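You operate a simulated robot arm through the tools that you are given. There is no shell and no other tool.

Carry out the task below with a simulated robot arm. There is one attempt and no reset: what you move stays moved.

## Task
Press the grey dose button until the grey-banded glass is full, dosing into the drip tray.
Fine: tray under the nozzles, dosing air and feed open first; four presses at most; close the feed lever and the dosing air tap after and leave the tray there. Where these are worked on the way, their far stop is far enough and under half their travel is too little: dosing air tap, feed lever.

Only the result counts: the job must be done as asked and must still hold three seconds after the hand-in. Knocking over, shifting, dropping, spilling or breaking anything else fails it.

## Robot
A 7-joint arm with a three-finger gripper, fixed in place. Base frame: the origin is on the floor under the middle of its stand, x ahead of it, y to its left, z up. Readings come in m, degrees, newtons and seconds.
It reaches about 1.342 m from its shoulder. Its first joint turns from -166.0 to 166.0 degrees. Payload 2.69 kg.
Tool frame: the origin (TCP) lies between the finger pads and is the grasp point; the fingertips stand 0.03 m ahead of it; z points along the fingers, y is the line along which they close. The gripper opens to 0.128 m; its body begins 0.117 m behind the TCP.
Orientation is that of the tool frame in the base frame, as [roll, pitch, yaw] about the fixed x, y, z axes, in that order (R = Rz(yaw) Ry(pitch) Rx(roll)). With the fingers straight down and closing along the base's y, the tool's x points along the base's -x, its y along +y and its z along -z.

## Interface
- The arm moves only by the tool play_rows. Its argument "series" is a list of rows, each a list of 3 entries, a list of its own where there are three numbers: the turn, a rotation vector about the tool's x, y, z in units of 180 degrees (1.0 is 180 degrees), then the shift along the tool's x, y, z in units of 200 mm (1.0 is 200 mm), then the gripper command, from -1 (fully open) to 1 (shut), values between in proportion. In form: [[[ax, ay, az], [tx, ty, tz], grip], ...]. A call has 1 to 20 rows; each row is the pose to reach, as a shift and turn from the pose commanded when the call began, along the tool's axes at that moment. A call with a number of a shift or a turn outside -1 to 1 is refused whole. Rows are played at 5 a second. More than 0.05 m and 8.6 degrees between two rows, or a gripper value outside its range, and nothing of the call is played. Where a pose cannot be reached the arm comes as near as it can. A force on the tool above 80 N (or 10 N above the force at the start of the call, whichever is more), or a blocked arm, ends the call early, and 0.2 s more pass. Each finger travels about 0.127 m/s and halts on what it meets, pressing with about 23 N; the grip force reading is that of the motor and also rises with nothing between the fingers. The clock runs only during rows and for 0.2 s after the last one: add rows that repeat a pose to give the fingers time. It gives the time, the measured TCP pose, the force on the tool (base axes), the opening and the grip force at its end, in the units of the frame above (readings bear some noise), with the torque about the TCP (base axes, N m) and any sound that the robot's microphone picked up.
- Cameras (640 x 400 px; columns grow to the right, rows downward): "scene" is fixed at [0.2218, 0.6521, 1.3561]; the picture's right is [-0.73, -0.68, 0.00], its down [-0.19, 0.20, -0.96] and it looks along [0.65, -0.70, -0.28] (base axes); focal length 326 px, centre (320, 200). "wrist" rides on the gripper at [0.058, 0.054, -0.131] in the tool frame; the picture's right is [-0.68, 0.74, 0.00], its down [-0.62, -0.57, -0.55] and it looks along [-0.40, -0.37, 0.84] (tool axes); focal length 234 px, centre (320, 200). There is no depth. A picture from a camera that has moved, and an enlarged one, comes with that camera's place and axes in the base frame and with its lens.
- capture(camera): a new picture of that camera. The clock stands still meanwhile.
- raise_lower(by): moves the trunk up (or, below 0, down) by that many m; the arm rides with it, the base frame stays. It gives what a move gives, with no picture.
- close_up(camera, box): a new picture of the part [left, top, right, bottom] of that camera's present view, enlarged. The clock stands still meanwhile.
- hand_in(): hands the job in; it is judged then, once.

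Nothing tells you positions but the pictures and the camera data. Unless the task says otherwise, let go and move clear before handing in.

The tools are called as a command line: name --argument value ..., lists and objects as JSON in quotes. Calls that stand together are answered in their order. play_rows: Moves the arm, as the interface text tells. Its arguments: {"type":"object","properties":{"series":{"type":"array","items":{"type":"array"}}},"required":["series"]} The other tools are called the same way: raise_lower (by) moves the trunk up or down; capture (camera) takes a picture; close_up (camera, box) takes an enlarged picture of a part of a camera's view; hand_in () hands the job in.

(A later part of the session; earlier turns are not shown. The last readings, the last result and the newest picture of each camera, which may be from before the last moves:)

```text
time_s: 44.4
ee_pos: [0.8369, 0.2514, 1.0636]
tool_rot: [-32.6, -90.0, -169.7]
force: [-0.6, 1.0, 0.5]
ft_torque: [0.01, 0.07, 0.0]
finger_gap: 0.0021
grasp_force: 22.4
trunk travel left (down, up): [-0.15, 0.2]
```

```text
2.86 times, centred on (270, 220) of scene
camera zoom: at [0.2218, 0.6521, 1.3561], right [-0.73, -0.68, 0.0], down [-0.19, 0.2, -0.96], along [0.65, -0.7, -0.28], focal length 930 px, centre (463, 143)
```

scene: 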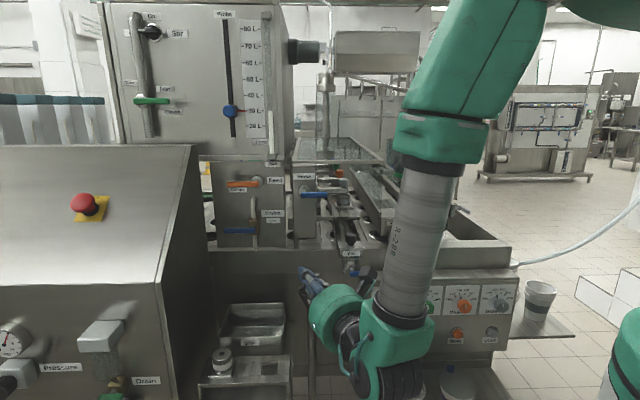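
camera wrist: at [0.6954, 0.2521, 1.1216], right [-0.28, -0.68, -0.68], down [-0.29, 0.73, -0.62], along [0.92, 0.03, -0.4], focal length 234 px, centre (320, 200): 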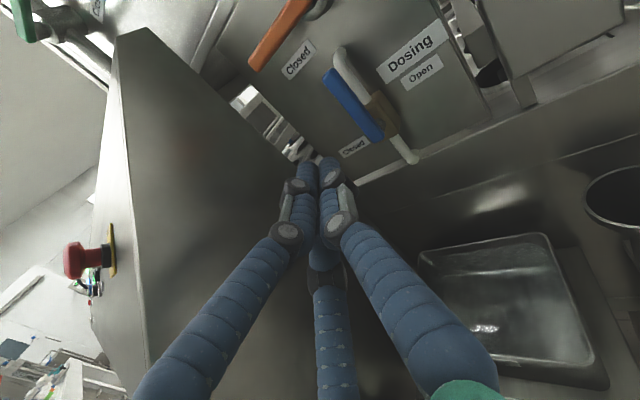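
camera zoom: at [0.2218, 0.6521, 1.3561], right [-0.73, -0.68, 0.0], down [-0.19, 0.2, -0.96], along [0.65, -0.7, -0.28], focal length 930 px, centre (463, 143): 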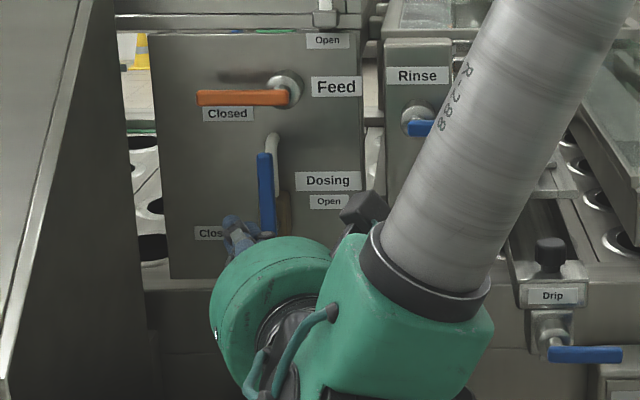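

The dosing tap is open and stays up. Now for the feed lever above it: I'll rise and come in under that lever the same way.

play_rows --series '[[[0, 0, 0], [0.13, 0.018, -0.008], 1], [[0, 0, 0], [0.257, 0.036, -0.017], 1], [[0, 0, 0], [0.257, 0.036, 0.1], 1], [[0, 0, 0], [0.257, 0.036, 0.22], 1], [[0, 0, 0], [0.257, 0.036, 0.34], 1], [[0, 0, 0], [0.257, 0.036, 0.46], 1], [[0, 0, 0], [0.257, 0.036, 0.46], 1]]'

capture --camera "wrist"

close_up --camera "scene" --box '[190, 130, 350, 270]'

```text
time_s: 46.0
ee_pos: [0.9194, 0.2096, 1.1142]
tool_rot: [-41.0, -90.0, -161.6]
force: [-0.1, -0.5, -0.1]
ft_torque: [0.04, 0.01, 0.05]
finger_gap: 0.0021
grasp_force: 23.2
trunk travel left (down, up): [-0.15, 0.2]
```

```text
taken
camera wrist: at [0.7789, 0.2098, 1.1724], right [-0.28, -0.68, -0.68], down [-0.29, 0.73, -0.62], along [0.91, 0.03, -0.4], focal length 234 px, centre (320, 200)
```

wrist: 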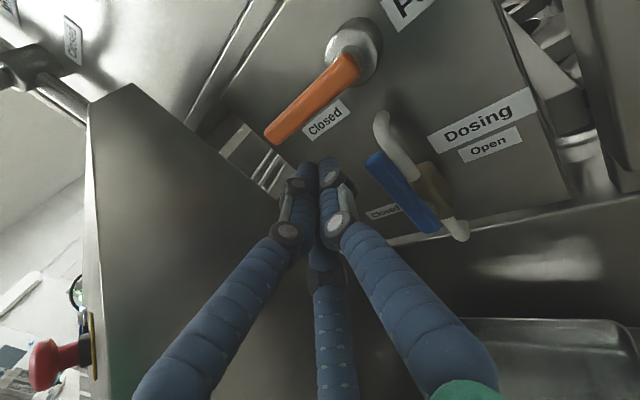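

```text
2.86 times, centred on (270, 200) of scene
camera zoom: at [0.2218, 0.6521, 1.3561], right [-0.73, -0.68, 0.0], down [-0.19, 0.2, -0.96], along [0.65, -0.7, -0.28], focal length 930 px, centre (463, 200)
```

zoom: 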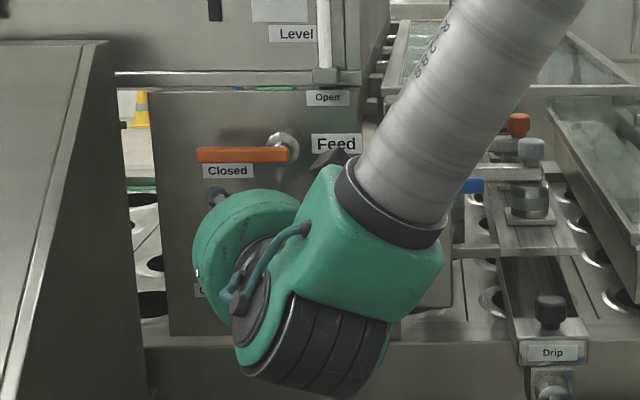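

The tips are below and just short of the feed lever. I'll advance 4 cm and then lift slowly.

play_rows --series '[[[0, 0, 0], [0, 0, 0.1], 1], [[0, 0, 0], [0, 0, 0.2], 1], [[0, 0, 0], [0.05, 0, 0.2], 1], [[0, 0, 0], [0.1, 0.01, 0.2], 1], [[0, 0, 0], [0.13, 0.02, 0.195], 1], [[0, 0, 0], [0.13, 0.02, 0.195], 1]]'

capture --camera "wrist"

close_up --camera "scene" --box '[190, 130, 350, 270]'

```text
time_s: 47.4
ee_pos: [0.9547, 0.1914, 1.1402]
tool_rot: [-44.4, -89.9, -158.0]
force: [-1.3, 1.1, -0.6]
ft_torque: [-0.03, 0.02, -0.02]
finger_gap: 0.002
grasp_force: 22.7
trunk travel left (down, up): [-0.15, 0.2]
```

```text
taken
camera wrist: at [0.8128, 0.1915, 1.1989], right [-0.28, -0.68, -0.68], down [-0.29, 0.73, -0.62], along [0.91, 0.03, -0.4], focal length 234 px, centre (320, 200)
```

wrist: 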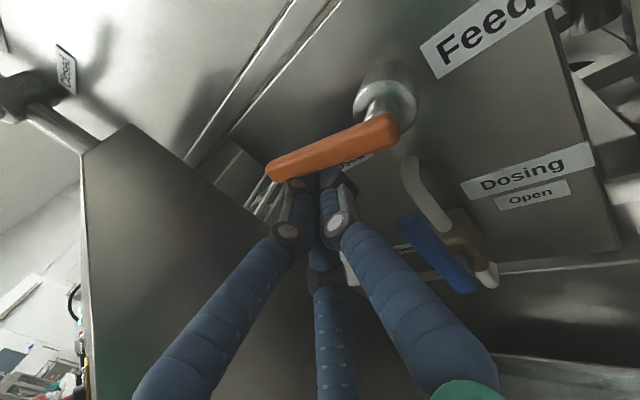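

```text
2.86 times, centred on (270, 200) of scene
camera zoom: at [0.2218, 0.6521, 1.3561], right [-0.73, -0.68, 0.0], down [-0.19, 0.2, -0.96], along [0.65, -0.7, -0.28], focal length 930 px, centre (463, 200)
```

zoom: 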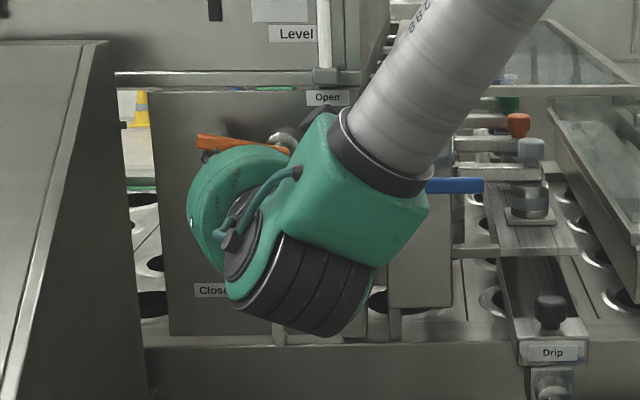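

The feed lever is starting to turn up. I'll follow its arc to about 60° and check.

play_rows --series '[[[0, 0, 0], [0.06, 0, 0], 1], [[0, 0, 0], [0.1165, 0, 0], 1], [[0, 0, 0], [0.155, 0.012, -0.006], 1], [[0, 0, 0], [0.194, 0.025, -0.012], 1], [[0, 0, 0], [0.232, 0.044, -0.02], 1], [[0, 0, 0], [0.269, 0.063, -0.029], 1], [[0, 0, 0], [0.269, 0.063, -0.029], 1]]'

capture --camera "wrist"

close_up --camera "scene" --box '[190, 110, 350, 250]'

```text
time_s: 49.0
ee_pos: [0.9454, 0.1813, 1.1956]
tool_rot: [-42.2, -89.9, -160.3]
force: [0.0, 0.3, 0.5]
ft_torque: [-0.01, -0.02, 0.04]
finger_gap: 0.0021
grasp_force: 23.4
trunk travel left (down, up): [-0.15, 0.2]
```

```text
taken
camera wrist: at [0.8027, 0.182, 1.2528], right [-0.28, -0.68, -0.68], down [-0.29, 0.73, -0.62], along [0.92, 0.03, -0.4], focal length 234 px, centre (320, 200)
```

wrist: 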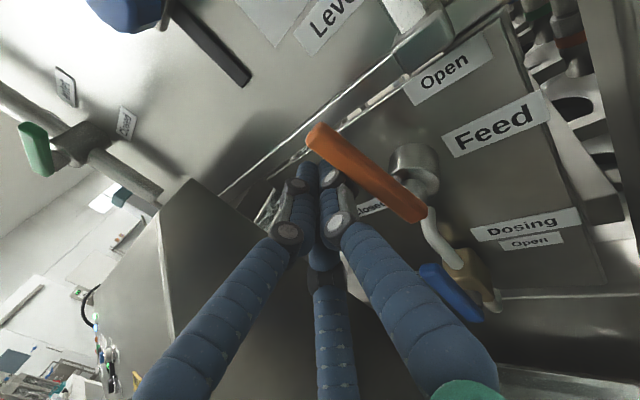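

```text
2.86 times, centred on (270, 180) of scene
camera zoom: at [0.2218, 0.6521, 1.3561], right [-0.73, -0.68, 0.0], down [-0.19, 0.2, -0.96], along [0.65, -0.7, -0.28], focal length 930 px, centre (463, 257)
```

zoom: 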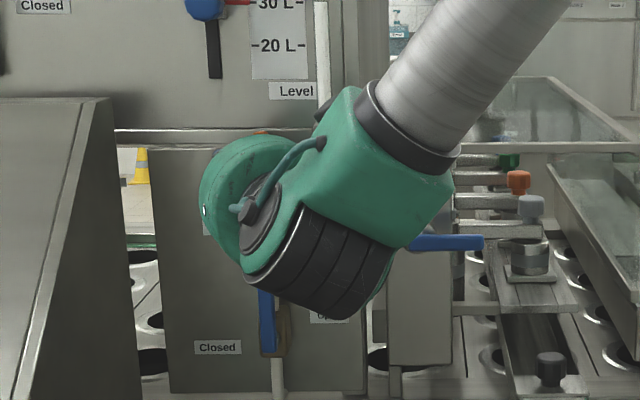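

The feed lever is about two thirds of the way. I'll carry on to the right until it meets its stop.

play_rows --series '[[[0, 0, 0], [0.02, 0.025, -0.012], 1], [[0, 0, 0], [0.04, 0.05, -0.023], 1], [[0, 0, 0], [0.05, 0.075, -0.035], 1], [[0, 0, 0], [0.05, 0.075, -0.035], 1]]'

capture --camera "wrist"

```text
time_s: 50.0
ee_pos: [0.9328, 0.1767, 1.2046]
tool_rot: [79.6, -89.9, 78.3]
force: [12.8, 44.1, -8.8]
ft_torque: [0.17, -0.15, -0.45]
finger_gap: 0.0022
grasp_force: 23.2
trunk travel left (down, up): [-0.15, 0.2]
```

```text
taken
camera wrist: at [0.7917, 0.1755, 1.2613], right [-0.28, -0.68, -0.67], down [-0.3, 0.73, -0.62], along [0.91, 0.03, -0.4], focal length 234 px, centre (320, 200)
```

wrist: 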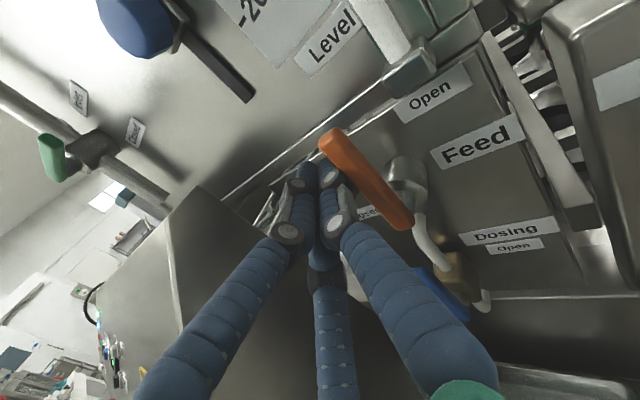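

The feed lever is up at its far stop (46 N against it). I'll ease off, retreat and confirm that both levers are open.

play_rows --series '[[[0, 0, 0], [0, -0.06, 0], 1], [[0, 0, 0], [0, -0.1, -0.05], 1], [[0, 0, 0], [0, -0.1, -0.25], 1], [[0, 0, 0], [0, -0.1, -0.45], 1], [[0, 0, 0], [0, -0.1, -0.65], 1], [[0, 0, 0], [0, -0.1, -0.85], 1], [[0, 0, 0], [0, -0.1, -1.0], 1], [[0, 0, 0], [0, -0.1, -1.0], 1]]'

capture --camera "wrist"

close_up --camera "scene" --box '[190, 130, 350, 270]'

```text
time_s: 51.8
ee_pos: [0.7539, 0.2658, 1.2059]
tool_rot: [-31.2, -89.9, -171.0]
force: [0.8, -0.6, 0.7]
ft_torque: [0.03, 0.03, 0.02]
finger_gap: 0.0021
grasp_force: 23.0
trunk travel left (down, up): [-0.15, 0.2]
```

```text
taken
camera wrist: at [0.6121, 0.2659, 1.2623], right [-0.28, -0.68, -0.68], down [-0.29, 0.73, -0.62], along [0.91, 0.03, -0.4], focal length 234 px, centre (320, 200)
```

wrist: 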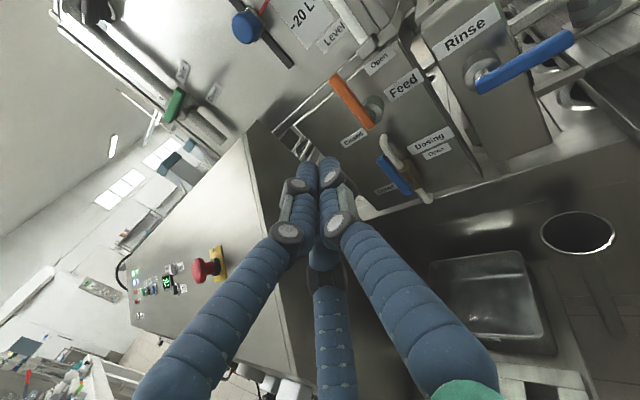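

```text
2.86 times, centred on (270, 200) of scene
camera zoom: at [0.2218, 0.6521, 1.3561], right [-0.73, -0.68, 0.0], down [-0.19, 0.2, -0.96], along [0.65, -0.7, -0.28], focal length 930 px, centre (463, 200)
```

zoom: 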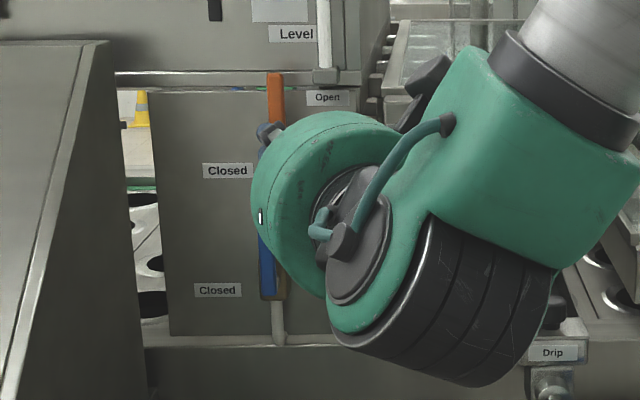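

Both levers now stand at Open. I'll bring the arm back across to the right in front of the machine, toward the grey button.

play_rows --series '[[[-0.023, 0, 0], [-0.04, 0.125, -0.1], 1], [[-0.046, 0, 0], [-0.08, 0.25, -0.2], 1], [[-0.07, 0, 0], [-0.125, 0.375, -0.305], 1], [[-0.093, 0, 0], [-0.165, 0.5, -0.41], 1], [[-0.116, 0, 0], [-0.21, 0.625, -0.51], 1], [[-0.139, 0, 0], [-0.25, 0.75, -0.61], 1], [[-0.139, 0, 0], [-0.25, 0.75, -0.61], 1]]'

play_rows --series '[[[-0.023, 0, 0], [-0.08, 0.158, -0.04], 1], [[-0.046, 0, 0], [-0.16, 0.317, -0.08], 1], [[-0.07, 0, 0], [-0.25, 0.475, -0.125], 1], [[-0.093, 0, 0], [-0.33, 0.633, -0.165], 1], [[-0.116, 0, 0], [-0.41, 0.79, -0.21], 1], [[-0.139, 0, 0], [-0.5, 0.95, -0.25], 1], [[-0.139, 0, 0], [-0.5, 0.95, -0.25], 1]]'

capture --camera "wrist"

capture --camera "scene"

```text
time_s: 53.4
ee_pos: [0.5855, 0.1732, 1.1541]
tool_rot: [-70.4, -90.0, -157.1]
force: [0.0, 0.0, 1.2]
ft_torque: [0.02, 0.02, 0.0]
finger_gap: 0.0022
grasp_force: 23.1
trunk travel left (down, up): [-0.15, 0.2]
```

```text
time_s: 55.0
ee_pos: [0.4109, 0.0802, 1.0545]
tool_rot: [-70.1, -89.9, 177.7]
force: [0.3, -0.2, 0.4]
ft_torque: [-0.02, -0.01, -0.04]
finger_gap: 0.0022
grasp_force: 23.8
trunk travel left (down, up): [-0.15, 0.2]
```

```text
taken
camera wrist: at [0.3205, 0.1896, 1.1115], right [-0.7, -0.22, -0.68], down [0.37, 0.69, -0.62], along [0.61, -0.69, -0.4], focal length 234 px, centre (320, 200)
```

wrist: 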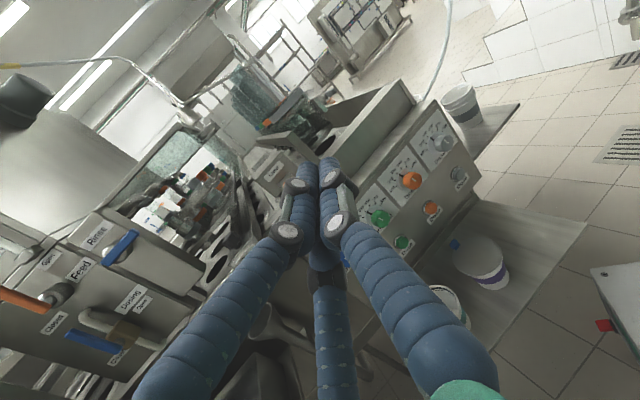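

```text
taken
```

scene: 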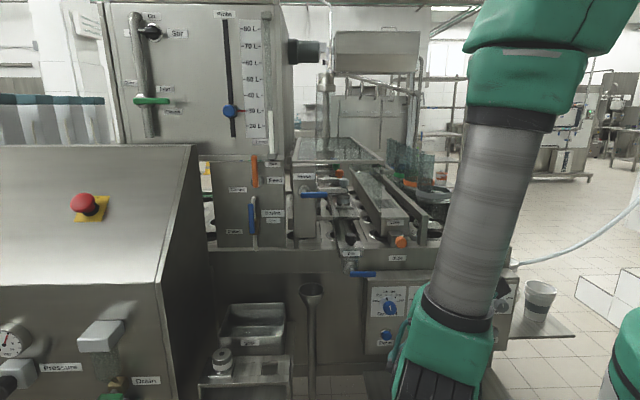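

The levers show open and the tray is in place. I'll now tilt the tool down and move right toward the grey dose button at about (0.40, -0.30, 0.71).

play_rows --series '[[[0, -0.039, 0], [-0.1, 0.136, 0.063], 1], [[0, -0.078, 0], [-0.2, 0.272, 0.127], 1], [[0, -0.117, 0], [-0.3, 0.408, 0.19], 1], [[0, -0.156, 0], [-0.4, 0.544, 0.254], 1], [[0, -0.194, 0], [-0.5, 0.68, 0.317], 1], [[0, -0.194, 0], [-0.5, 0.68, 0.317], 1]]'

capture --camera "wrist"

capture --camera "scene"

```text
time_s: 56.4
ee_pos: [0.3004, -0.021, 0.9544]
tool_rot: [-179.9, -55.0, -72.6]
force: [1.1, -0.3, 0.2]
ft_torque: [0.04, -0.03, 0.07]
finger_gap: 0.002
grasp_force: 22.9
trunk travel left (down, up): [-0.15, 0.2]
```

```text
taken
camera wrist: at [0.2271, 0.0327, 1.0765], right [-0.82, 0.15, -0.55], down [0.3, 0.94, -0.19], along [0.49, -0.32, -0.81], focal length 234 px, centre (320, 200)
```

wrist: 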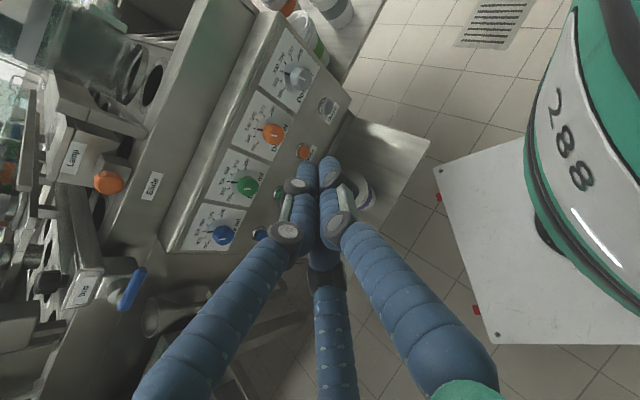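

```text
taken
```

scene: 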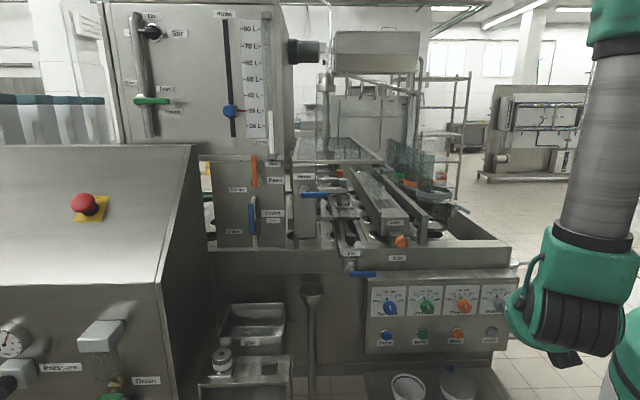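

I can see the grey button clearly from here; it is at roughly r = 0.52 along the panel, height 0.70. I'll approach in two steps.

play_rows --series '[[[0, 0, 0], [-0.033, 0.009, 0.167], 1], [[0, 0, 0], [-0.066, 0.017, 0.334], 1], [[0, 0, 0], [-0.1, 0.026, 0.5], 1], [[0, 0, 0], [-0.132, 0.034, 0.667], 1], [[0, 0, 0], [-0.165, 0.043, 0.834], 1], [[0, 0, 0], [-0.165, 0.043, 0.834], 1]]'

capture --camera "wrist"

capture --camera "scene"

```text
time_s: 57.8
ee_pos: [0.3291, -0.1366, 0.8302]
tool_rot: [-180.0, -55.0, -72.3]
force: [0.0, -0.5, 0.0]
ft_torque: [-0.02, 0.03, -0.04]
finger_gap: 0.0023
grasp_force: 22.8
trunk travel left (down, up): [-0.15, 0.2]
```

```text
taken
camera wrist: at [0.2557, -0.0826, 0.9528], right [-0.82, 0.15, -0.56], down [0.3, 0.94, -0.19], along [0.49, -0.32, -0.81], focal length 234 px, centre (320, 200)
```

wrist: 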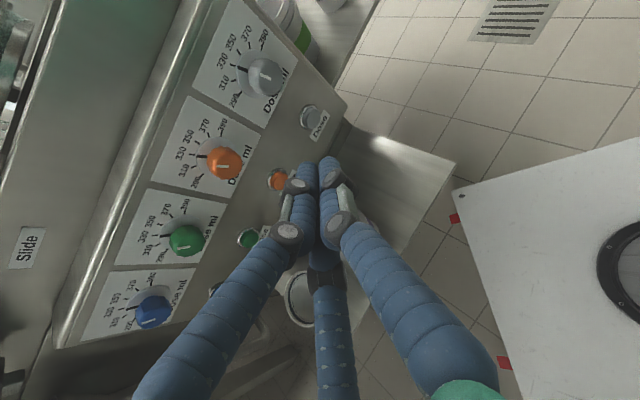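

```text
taken
```

scene: 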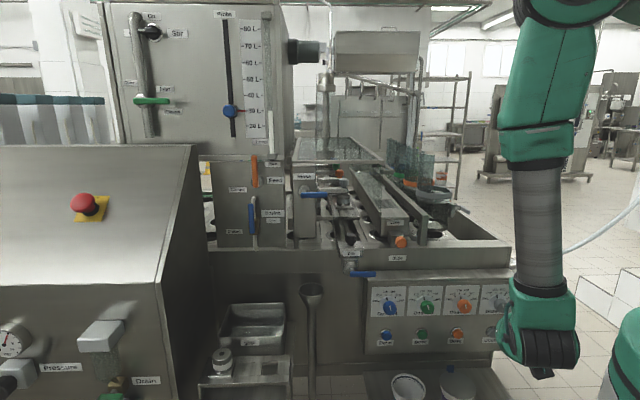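

The approach is clear of the dials and cups. I'll continue to just in front of the button.

play_rows --series '[[[0, 0, 0], [-0.033, 0.009, 0.167], 1], [[0, 0, 0], [-0.066, 0.017, 0.334], 1], [[0, 0, 0], [-0.1, 0.026, 0.5], 1], [[0, 0, 0], [-0.132, 0.034, 0.667], 1], [[0, 0, 0], [-0.165, 0.043, 0.8], 1], [[0, 0, 0], [-0.165, 0.043, 0.8], 1]]'

capture --camera "wrist"

close_up --camera "wrist" --box '[240, 80, 400, 220]'

close_up --camera "scene" --box '[420, 250, 580, 390]'

```text
time_s: 59.2
ee_pos: [0.3554, -0.2466, 0.7121]
tool_rot: [-179.9, -55.2, -72.5]
force: [1.2, 0.5, 0.6]
ft_torque: [0.01, 0.0, -0.03]
finger_gap: 0.0021
grasp_force: 22.7
trunk travel left (down, up): [-0.15, 0.2]
```

```text
taken
camera wrist: at [0.2809, -0.1916, 0.8348], right [-0.82, 0.15, -0.56], down [0.3, 0.94, -0.19], along [0.49, -0.32, -0.81], focal length 234 px, centre (320, 200)
```

wrist: 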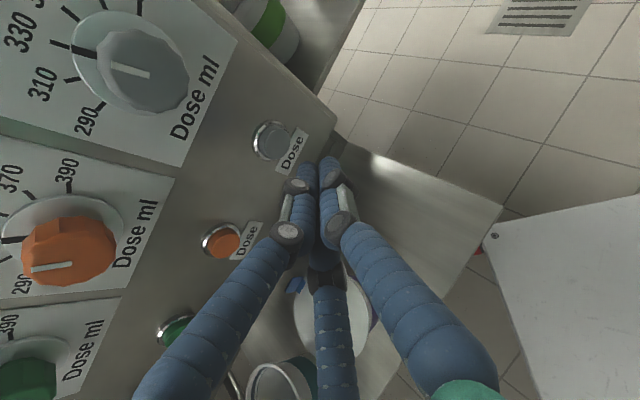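

```text
2.86 times, centred on (320, 150) of wrist
camera zoom: at [0.2809, -0.1916, 0.8348], right [-0.82, 0.15, -0.56], down [0.3, 0.94, -0.19], along [0.49, -0.32, -0.81], focal length 669 px, centre (320, 343)
```

zoom: 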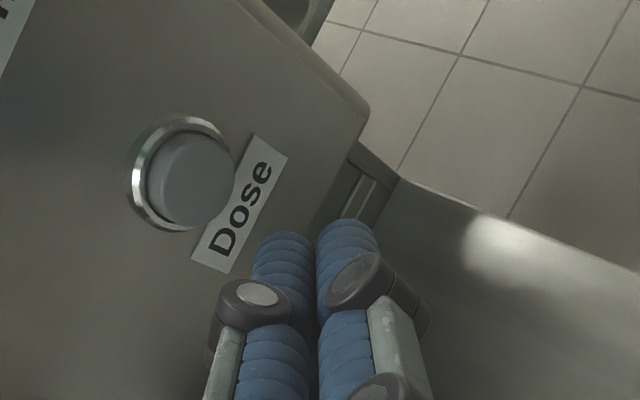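

```text
2.86 times, centred on (500, 320) of scene
camera zoom: at [0.2218, 0.6521, 1.3561], right [-0.73, -0.68, 0.0], down [-0.19, 0.2, -0.96], along [0.65, -0.7, -0.28], focal length 930 px, centre (-194, -143)
```

zoom: 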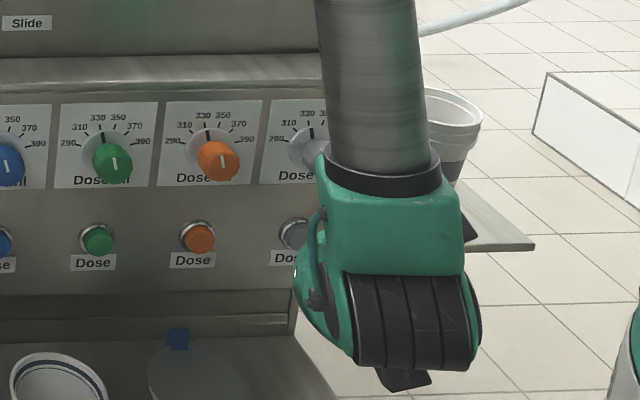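

The fingertips are lined up with the grey button, about 5 cm in front of it. I'll move straight toward the panel, stopping short of contact, and check the alignment.

play_rows --series '[[[0, 0, 0], [0.026, -0.021, 0.037], 1], [[0, 0, 0], [0.052, -0.042, 0.074], 1], [[0, 0, 0], [0.078, -0.063, 0.111], 1], [[0, 0, 0], [0.078, -0.063, 0.111], 1]]'

close_up --camera "wrist" --box '[220, 80, 400, 220]'

close_up --camera "scene" --box '[420, 250, 580, 390]'

```text
time_s: 60.2
ee_pos: [0.3759, -0.2671, 0.7134]
tool_rot: [180.0, -55.1, -72.3]
force: [0.1, -0.8, -0.1]
ft_torque: [0.02, 0.0, -0.01]
finger_gap: 0.002
grasp_force: 23.3
trunk travel left (down, up): [-0.15, 0.2]
```

```text
2.86 times, centred on (310, 150) of wrist
camera zoom: at [0.3013, -0.2132, 0.8349], right [-0.82, 0.15, -0.55], down [0.3, 0.94, -0.19], along [0.49, -0.32, -0.81], focal length 669 px, centre (349, 343)
```

zoom: 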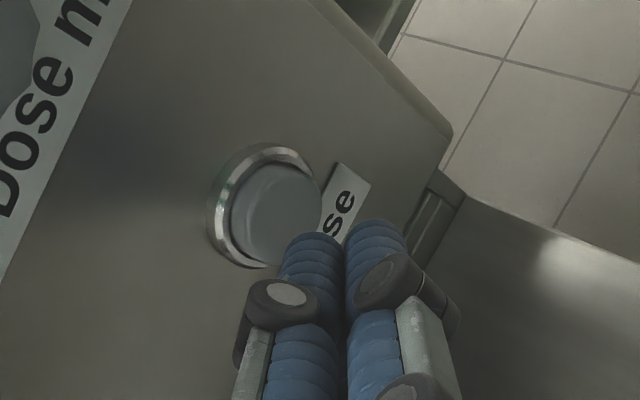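

```text
2.86 times, centred on (500, 320) of scene
camera zoom: at [0.2218, 0.6521, 1.3561], right [-0.73, -0.68, 0.0], down [-0.19, 0.2, -0.96], along [0.65, -0.7, -0.28], focal length 930 px, centre (-194, -143)
```

zoom: 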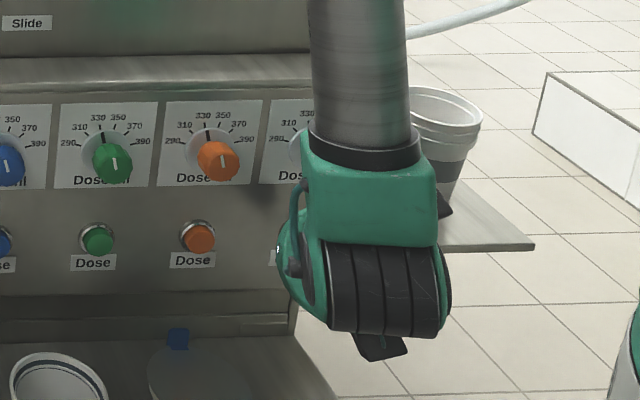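

Finger tip and button line up well. I'll make the first press gradually and watch the force and sound.

play_rows --series '[[[0, 0, 0], [0.026, -0.021, 0.037], 1], [[0, 0, 0], [0.041, -0.034, 0.059], 1], [[0, 0, 0], [0.052, -0.042, 0.074], 1], [[0, 0, 0], [0.0596, -0.0486, 0.085], 1], [[0, 0, 0], [0.0596, -0.0486, 0.085], 1]]'

close_up --camera "wrist" --box '[220, 80, 400, 220]'

```text
time_s: 61.4
ee_pos: [0.3899, -0.2843, 0.7123]
tool_rot: [-179.9, -55.1, -72.4]
force: [0.7, 7.7, 3.1]
ft_torque: [-0.02, -0.05, 0.14]
finger_gap: 0.0019
grasp_force: 23.1
trunk travel left (down, up): [-0.15, 0.2]
heard: click
```

```text
2.86 times, centred on (310, 150) of wrist
camera zoom: at [0.3167, -0.2298, 0.8351], right [-0.82, 0.15, -0.56], down [0.3, 0.94, -0.19], along [0.49, -0.32, -0.81], focal length 669 px, centre (349, 343)
```

zoom: 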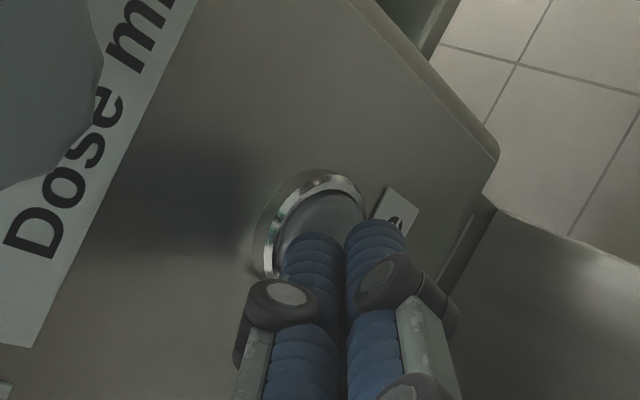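

I heard a click, so that was press one. I'll release fully and give the dose time to run.

play_rows --series '[[[0, 0, 0], [-0.026, 0.021, -0.037], 1], [[0, 0, 0], [-0.078, 0.063, -0.111], 1], [[0, 0, 0], [-0.104, 0.084, -0.148], 1], [[0, 0, 0], [-0.104, 0.084, -0.148], 1], [[0, 0, 0], [-0.104, 0.084, -0.148], 1], [[0, 0, 0], [-0.104, 0.084, -0.148], 1], [[0, 0, 0], [-0.104, 0.084, -0.148], 1], [[0, 0, 0], [-0.104, 0.084, -0.148], 1], [[0, 0, 0], [-0.104, 0.084, -0.148], 1], [[0, 0, 0], [-0.104, 0.084, -0.148], 1]]'

close_up --camera "scene" --box '[280, 150, 440, 290]'

close_up --camera "wrist" --box '[220, 80, 400, 220]'

```text
time_s: 63.6
ee_pos: [0.3632, -0.2554, 0.7122]
tool_rot: [-179.9, -55.0, -72.3]
force: [-0.7, -0.4, 0.4]
ft_torque: [0.03, -0.01, 0.0]
finger_gap: 0.002
grasp_force: 23.1
trunk travel left (down, up): [-0.15, 0.2]
```

```text
2.86 times, centred on (360, 220) of scene
camera zoom: at [0.2218, 0.6521, 1.3561], right [-0.73, -0.68, 0.0], down [-0.19, 0.2, -0.96], along [0.65, -0.7, -0.28], focal length 930 px, centre (206, 143)
```

zoom: 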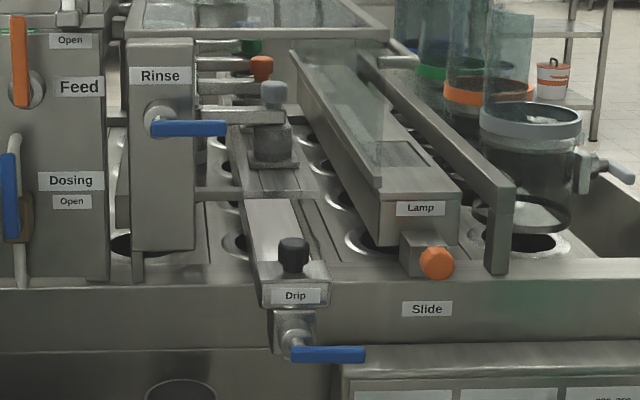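

```text
2.86 times, centred on (310, 150) of wrist
camera zoom: at [0.2898, -0.2008, 0.8347], right [-0.82, 0.15, -0.56], down [0.3, 0.94, -0.19], along [0.49, -0.32, -0.81], focal length 669 px, centre (349, 343)
```

zoom: 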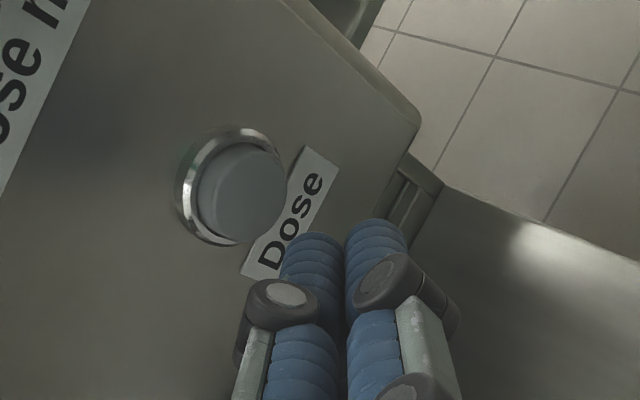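

The trough now looks lighter, so some product has run into the tray. I'll go back to the viewing spot to check the glass level before pressing again.

play_rows --series '[[[0, 0, 0], [0.033, -0.009, -0.167], 1], [[0, 0, 0], [0.066, -0.017, -0.334], 1], [[0, 0, 0], [0.1, -0.026, -0.5], 1], [[0, 0, 0], [0.132, -0.034, -0.667], 1], [[0, 0, 0], [0.165, -0.043, -0.834], 1], [[0, 0, 0], [0.165, -0.043, -0.834], 1]]'

play_rows --series '[[[0, 0, 0], [0.033, -0.009, -0.167], 1], [[0, 0, 0], [0.066, -0.017, -0.334], 1], [[0, 0, 0], [0.1, -0.026, -0.5], 1], [[0, 0, 0], [0.132, -0.034, -0.667], 1], [[0, 0, 0], [0.165, -0.043, -0.834], 1], [[0, 0, 0], [0.165, -0.043, -0.834], 1]]'

play_rows --series '[[[0.0224, 0.0319, -0.0071], [0.09, -0.166, -0.093], 1], [[0.0449, 0.0638, -0.0141], [0.181, -0.333, -0.186], 1], [[0.0673, 0.0957, -0.0212], [0.272, -0.5, -0.279], 1], [[0.0897, 0.1276, -0.0283], [0.362, -0.666, -0.372], 1], [[0.1122, 0.1595, -0.0353], [0.453, -0.833, -0.465], 1], [[0.1346, 0.1914, -0.0424], [0.5435, -1.0, -0.558], 1], [[0.1346, 0.1914, -0.0424], [0.5435, -1.0, -0.558], 1]]'

capture --camera "wrist"

```text
time_s: 65.0
ee_pos: [0.3353, -0.1404, 0.8355]
tool_rot: [-179.9, -55.2, -72.5]
force: [-0.4, -0.3, -0.1]
ft_torque: [-0.01, -0.02, 0.02]
finger_gap: 0.002
grasp_force: 23.1
trunk travel left (down, up): [-0.15, 0.2]
```

```text
time_s: 66.4
ee_pos: [0.308, -0.0247, 0.9583]
tool_rot: [-179.9, -55.1, -72.3]
force: [-0.3, -0.4, 0.2]
ft_torque: [0.01, -0.03, 0.02]
finger_gap: 0.002
grasp_force: 23.0
trunk travel left (down, up): [-0.15, 0.2]
```

```text
time_s: 68.0
ee_pos: [0.4915, 0.0651, 1.1107]
tool_rot: [-3.5, -89.7, 136.1]
force: [0.5, 0.2, -0.6]
ft_torque: [0.0, -0.03, -0.03]
finger_gap: 0.0022
grasp_force: 22.8
trunk travel left (down, up): [-0.15, 0.2]
```

```text
taken
camera wrist: at [0.3626, 0.1251, 1.1686], right [-0.54, -0.5, -0.68], down [0.05, 0.79, -0.62], along [0.84, -0.36, -0.4], focal length 234 px, centre (320, 200)
```

wrist: 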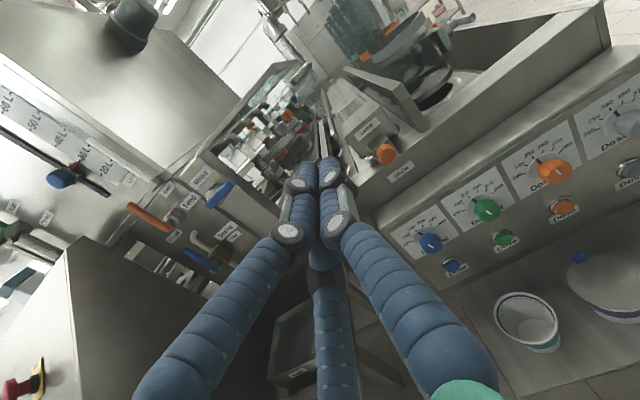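

close_up --camera "wrist" --box '[210, 90, 310, 170]'

close_up --camera "wrist" --box '[220, 110, 280, 160]'

```text
5.00 times, centred on (260, 130) of wrist
camera zoom: at [0.3626, 0.1251, 1.1686], right [-0.54, -0.5, -0.68], down [0.05, 0.79, -0.62], along [0.84, -0.36, -0.4], focal length 1171 px, centre (620, 550)
```

zoom: 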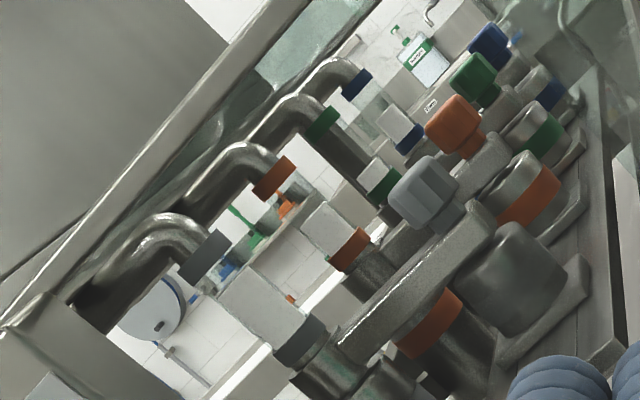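

```text
8.00 times, centred on (250, 135) of wrist
camera zoom: at [0.3626, 0.1251, 1.1686], right [-0.54, -0.5, -0.68], down [0.05, 0.79, -0.62], along [0.84, -0.36, -0.4], focal length 1873 px, centre (880, 720)
```

zoom: 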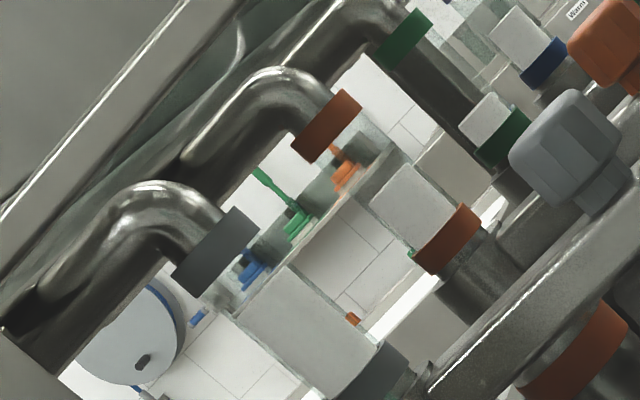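

After one press the grey glass rose from about 45% to about 76%, while the other glasses are unchanged. One more press should fill it, so I'll go back to the button the same way.

play_rows --series '[[[-0.0224, -0.0319, 0.0071], [-0.127, 0.163, -0.049], 1], [[-0.0449, -0.0638, 0.0141], [-0.254, 0.326, -0.098], 1], [[-0.0673, -0.0957, 0.0212], [-0.381, 0.489, -0.147], 1], [[-0.0897, -0.1276, 0.0283], [-0.508, 0.652, -0.197], 1], [[-0.1122, -0.1595, 0.0353], [-0.635, 0.815, -0.246], 1], [[-0.1346, -0.1914, 0.0424], [-0.762, 0.9775, -0.295], 1], [[-0.1346, -0.1914, 0.0424], [-0.762, 0.9775, -0.295], 1]]'

play_rows --series '[[[0, 0, 0], [-0.033, 0.009, 0.167], 1], [[0, 0, 0], [-0.066, 0.017, 0.334], 1], [[0, 0, 0], [-0.1, 0.026, 0.5], 1], [[0, 0, 0], [-0.132, 0.034, 0.667], 1], [[0, 0, 0], [-0.165, 0.043, 0.834], 1], [[0, 0, 0], [-0.165, 0.043, 0.834], 1]]'

capture --camera "wrist"

```text
time_s: 69.6
ee_pos: [0.3045, -0.0247, 0.9576]
tool_rot: [-179.9, -55.1, -72.6]
force: [-0.1, -0.1, -0.3]
ft_torque: [0.02, 0.0, 0.01]
finger_gap: 0.0022
grasp_force: 23.0
trunk travel left (down, up): [-0.15, 0.2]
```

```text
time_s: 71.0
ee_pos: [0.3341, -0.1397, 0.8353]
tool_rot: [-179.9, -55.1, -72.4]
force: [0.2, 0.6, -0.3]
ft_torque: [0.01, -0.01, -0.02]
finger_gap: 0.0023
grasp_force: 22.7
trunk travel left (down, up): [-0.15, 0.2]
```

```text
taken
camera wrist: at [0.2613, -0.0861, 0.9575], right [-0.82, 0.15, -0.56], down [0.3, 0.94, -0.19], along [0.49, -0.32, -0.81], focal length 234 px, centre (320, 200)
```

wrist: 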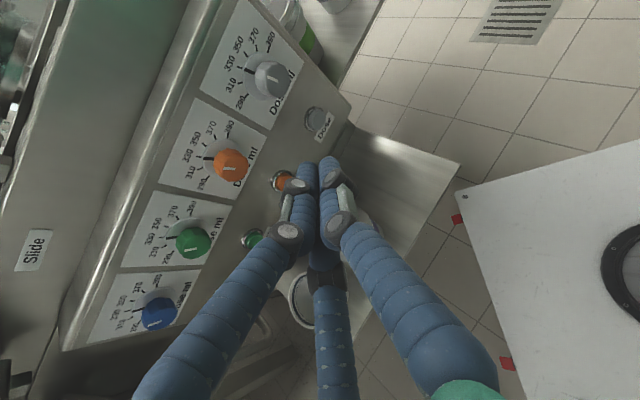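

I'm on the same path as before. I'll go on to the position just in front of the button.

play_rows --series '[[[0, 0, 0], [-0.033, 0.009, 0.167], 1], [[0, 0, 0], [-0.066, 0.017, 0.334], 1], [[0, 0, 0], [-0.1, 0.026, 0.5], 1], [[0, 0, 0], [-0.132, 0.034, 0.667], 1], [[0, 0, 0], [-0.165, 0.043, 0.82], 1], [[0, 0, 0], [-0.165, 0.043, 0.82], 1]]'

close_up --camera "wrist" --box '[220, 80, 400, 220]'

```text
time_s: 72.4
ee_pos: [0.3605, -0.2544, 0.7159]
tool_rot: [-179.8, -55.1, -72.4]
force: [-0.5, 0.0, -0.7]
ft_torque: [-0.02, 0.04, -0.02]
finger_gap: 0.0023
grasp_force: 23.0
trunk travel left (down, up): [-0.15, 0.2]
```

```text
2.86 times, centred on (310, 150) of wrist
camera zoom: at [0.2879, -0.1998, 0.8371], right [-0.82, 0.15, -0.56], down [0.3, 0.94, -0.19], along [0.49, -0.32, -0.81], focal length 669 px, centre (349, 343)
```

zoom: 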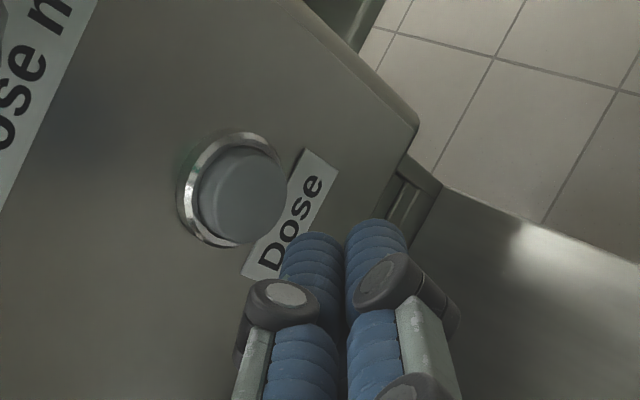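

The alignment is the same as for the first press. Pressing a second time.

play_rows --series '[[[0, 0, 0], [0.039, -0.036, 0.066], 1], [[0, 0, 0], [0.068, -0.062, 0.115], 1], [[0, 0, 0], [0.082, -0.076, 0.139], 1], [[0, 0, 0], [0.0965, -0.089, 0.164], 1], [[0, 0, 0], [0.0965, -0.089, 0.164], 1]]'

```text
time_s: 73.6
ee_pos: [0.3882, -0.2849, 0.712]
tool_rot: [-179.9, -55.2, -72.4]
force: [1.3, 8.7, 5.8]
ft_torque: [-0.13, -0.12, 0.21]
finger_gap: 0.0022
grasp_force: 22.8
trunk travel left (down, up): [-0.15, 0.2]
heard: click
```

A second click was heard. I'll release, wait for the dose, and go back to the viewing spot to read the level.

play_rows --series '[[[0, 0, 0], [-0.026, 0.021, -0.037], 1], [[0, 0, 0], [-0.078, 0.063, -0.111], 1], [[0, 0, 0], [-0.104, 0.084, -0.148], 1], [[0, 0, 0], [-0.104, 0.084, -0.148], 1], [[0, 0, 0], [-0.104, 0.084, -0.148], 1], [[0, 0, 0], [-0.104, 0.084, -0.148], 1], [[0, 0, 0], [-0.104, 0.084, -0.148], 1], [[0, 0, 0], [-0.104, 0.084, -0.148], 1]]'

play_rows --series '[[[0, 0, 0], [0.033, -0.009, -0.167], 1], [[0, 0, 0], [0.066, -0.017, -0.334], 1], [[0, 0, 0], [0.1, -0.026, -0.5], 1], [[0, 0, 0], [0.132, -0.034, -0.667], 1], [[0, 0, 0], [0.165, -0.043, -0.834], 1], [[0, 0, 0], [0.165, -0.043, -0.834], 1]]'

play_rows --series '[[[0, 0, 0], [0.033, -0.009, -0.167], 1], [[0, 0, 0], [0.066, -0.017, -0.334], 1], [[0, 0, 0], [0.1, -0.026, -0.5], 1], [[0, 0, 0], [0.132, -0.034, -0.667], 1], [[0, 0, 0], [0.165, -0.043, -0.82], 1], [[0, 0, 0], [0.165, -0.043, -0.82], 1]]'

play_rows --series '[[[0.0224, 0.0319, -0.0071], [0.09, -0.166, -0.093], 1], [[0.0449, 0.0638, -0.0141], [0.181, -0.333, -0.186], 1], [[0.0673, 0.0957, -0.0212], [0.272, -0.5, -0.279], 1], [[0.0897, 0.1276, -0.0283], [0.362, -0.666, -0.372], 1], [[0.1122, 0.1595, -0.0353], [0.453, -0.833, -0.465], 1], [[0.1346, 0.1914, -0.0424], [0.5435, -1.0, -0.558], 1], [[0.1346, 0.1914, -0.0424], [0.5435, -1.0, -0.558], 1]]'

capture --camera "wrist"

close_up --camera "wrist" --box '[220, 110, 280, 160]'

```text
time_s: 75.4
ee_pos: [0.3613, -0.256, 0.7113]
tool_rot: [-180.0, -55.1, -72.5]
force: [-0.4, 0.2, 0.0]
ft_torque: [-0.02, -0.02, 0.01]
finger_gap: 0.002
grasp_force: 22.7
trunk travel left (down, up): [-0.15, 0.2]
```

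```text
time_s: 76.8
ee_pos: [0.3343, -0.1394, 0.8353]
tool_rot: [-180.0, -55.1, -72.3]
force: [0.3, -0.5, 0.6]
ft_torque: [-0.01, -0.02, 0.04]
finger_gap: 0.0019
grasp_force: 22.5
trunk travel left (down, up): [-0.15, 0.2]
```

```text
time_s: 78.2
ee_pos: [0.3064, -0.0276, 0.9551]
tool_rot: [-179.9, -55.1, -72.4]
force: [-0.1, -0.2, 0.1]
ft_torque: [0.0, 0.01, 0.03]
finger_gap: 0.0024
grasp_force: 23.2
trunk travel left (down, up): [-0.15, 0.2]
```

```text
time_s: 79.8
ee_pos: [0.4902, 0.0598, 1.1088]
tool_rot: [-4.3, -89.8, 137.1]
force: [0.2, 0.8, -0.6]
ft_torque: [0.0, -0.01, 0.05]
finger_gap: 0.002
grasp_force: 23.1
trunk travel left (down, up): [-0.15, 0.2]
```

```text
taken
camera wrist: at [0.362, 0.1208, 1.166], right [-0.54, -0.5, -0.68], down [0.05, 0.79, -0.62], along [0.84, -0.36, -0.4], focal length 234 px, centre (320, 200)
```

wrist: 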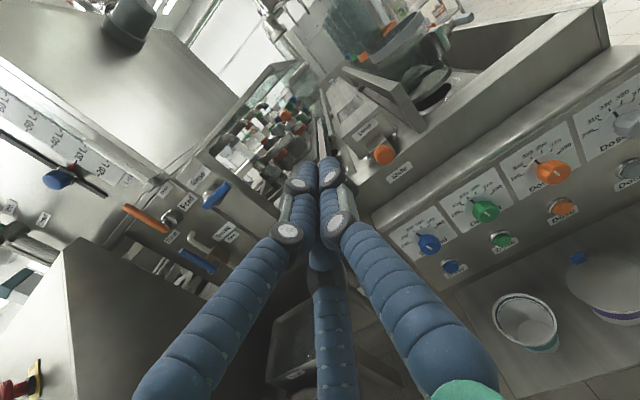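

```text
8.00 times, centred on (250, 135) of wrist
camera zoom: at [0.362, 0.1208, 1.166], right [-0.54, -0.5, -0.68], down [0.05, 0.79, -0.62], along [0.84, -0.36, -0.4], focal length 1873 px, centre (880, 720)
```

zoom: 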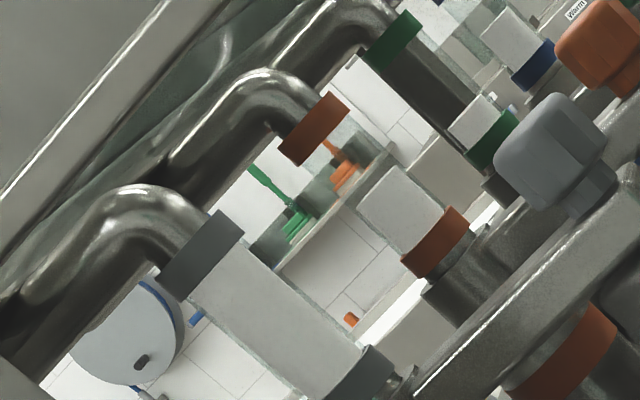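

The white column now seems to reach the upper grey band. I'll move closer to make sure it is full.

play_rows --series '[[[0, 0, 0], [0, -0.03, 0.2], 1], [[0, 0, 0], [0, -0.06, 0.4], 1], [[0, 0, 0], [0, -0.09, 0.6], 1], [[0, 0, 0], [0, -0.12, 0.8], 1], [[0, 0, 0], [0, -0.12, 0.8], 1]]'

capture --camera "wrist"

close_up --camera "wrist" --box '[190, 140, 270, 200]'

```text
time_s: 81.0
ee_pos: [0.6158, -0.0418, 1.1067]
tool_rot: [-2.7, -89.9, 135.4]
force: [0.6, -1.3, -0.1]
ft_torque: [0.01, 0.02, 0.01]
finger_gap: 0.0022
grasp_force: 22.5
trunk travel left (down, up): [-0.15, 0.2]
```

```text
taken
camera wrist: at [0.4874, 0.0181, 1.1653], right [-0.54, -0.5, -0.68], down [0.04, 0.79, -0.62], along [0.84, -0.36, -0.4], focal length 234 px, centre (320, 200)
```

wrist: 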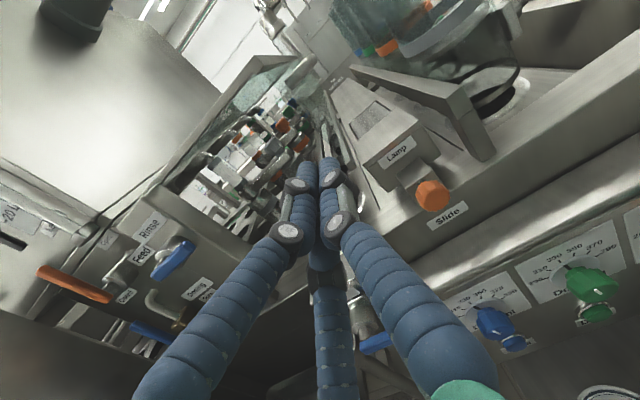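

```text
6.67 times, centred on (230, 170) of wrist
camera zoom: at [0.4874, 0.0181, 1.1653], right [-0.54, -0.5, -0.68], down [0.04, 0.79, -0.62], along [0.84, -0.36, -0.4], focal length 1561 px, centre (920, 400)
```

zoom: 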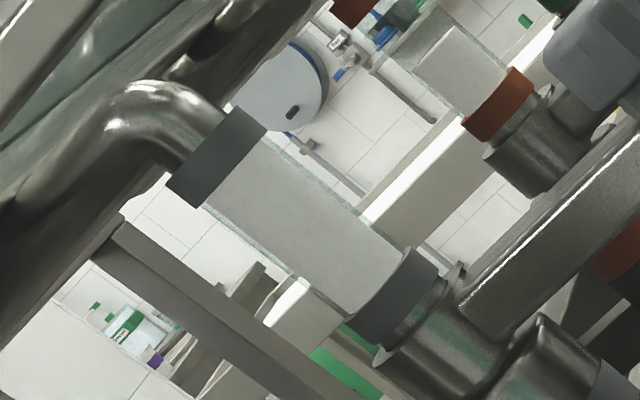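

The grey glass is full to the upper band after two presses. Now I'll back out and go left to close the feed lever, coming in on its right-hand side.

play_rows --series '[[[0, 0, 0], [0, 0, -0.2], 1], [[0, 0, 0], [0, 0, -0.4], 1], [[0, 0, 0], [0, 0, -0.6], 1], [[0, 0, 0], [0, 0, -0.8], 1], [[0.023, 0, 0], [0.08, -0.166, -0.8], 1], [[0.046, 0, 0], [0.16, -0.333, -0.8], 1], [[0.07, 0, 0], [0.245, -0.5, -0.8], 1], [[0.093, 0, 0], [0.325, -0.666, -0.8], 1], [[0.116, 0, 0], [0.41, -0.833, -0.8], 1], [[0.139, 0, 0], [0.49, -1.0, -0.8], 1], [[0.139, 0, 0], [0.49, -1.0, -0.8], 1]]'

capture --camera "wrist"

capture --camera "scene"

```text
time_s: 83.4
ee_pos: [0.6543, 0.2143, 1.2071]
tool_rot: [14.7, -89.9, 142.9]
force: [0.6, -0.5, -0.1]
ft_torque: [0.04, 0.0, 0.03]
finger_gap: 0.0022
grasp_force: 23.2
trunk travel left (down, up): [-0.15, 0.2]
```

```text
taken
camera wrist: at [0.5126, 0.2141, 1.2641], right [-0.28, -0.68, -0.68], down [-0.29, 0.73, -0.62], along [0.92, 0.03, -0.4], focal length 234 px, centre (320, 200)
```

wrist: 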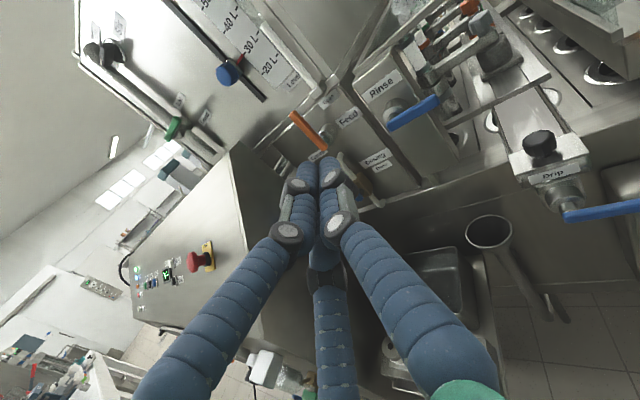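

```text
taken
```

scene: 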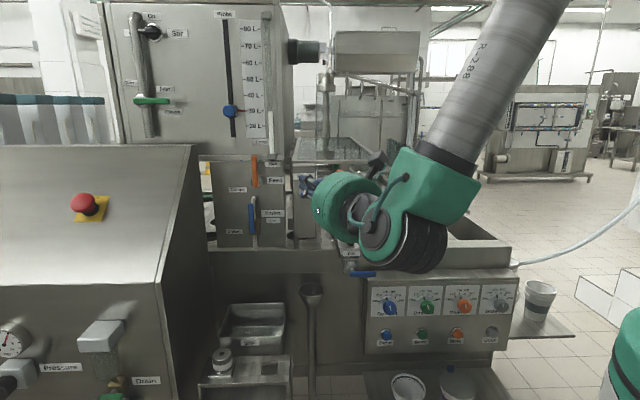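

I'm in front of the valve box at the feed lever's height. I'll advance along the tool axis toward the right side of the lever.

play_rows --series '[[[0, 0, 0], [0, 0, 0.175], 1], [[0, 0, 0], [0, 0, 0.35], 1], [[0, 0, 0], [0, 0, 0.525], 1], [[0, 0, 0], [0, 0, 0.7], 1], [[0, 0, 0], [0, 0, 0.7], 1]]'

capture --camera "wrist"

close_up --camera "scene" --box '[190, 110, 350, 250]'

```text
time_s: 84.6
ee_pos: [0.7826, 0.1603, 1.2061]
tool_rot: [25.0, -89.9, 132.7]
force: [0.1, -0.6, -0.7]
ft_torque: [-0.01, -0.04, -0.04]
finger_gap: 0.0021
grasp_force: 23.2
trunk travel left (down, up): [-0.15, 0.2]
```

```text
taken
camera wrist: at [0.6419, 0.1609, 1.264], right [-0.28, -0.68, -0.68], down [-0.29, 0.73, -0.62], along [0.91, 0.03, -0.4], focal length 234 px, centre (320, 200)
```

wrist: 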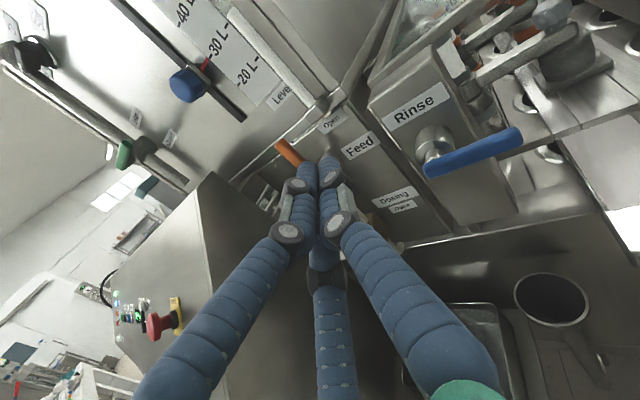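

```text
2.86 times, centred on (270, 180) of scene
camera zoom: at [0.2218, 0.6521, 1.3561], right [-0.73, -0.68, 0.0], down [-0.19, 0.2, -0.96], along [0.65, -0.7, -0.28], focal length 930 px, centre (463, 257)
```

zoom: 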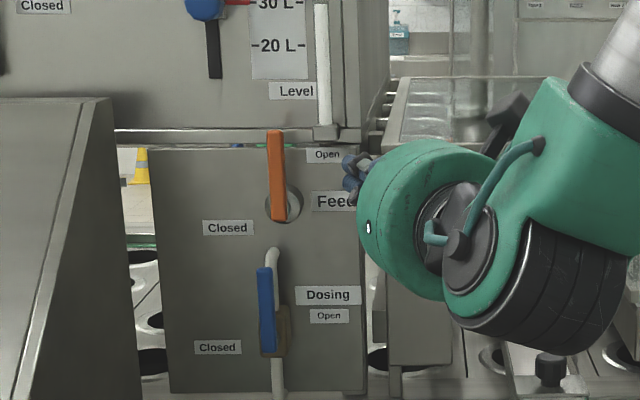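

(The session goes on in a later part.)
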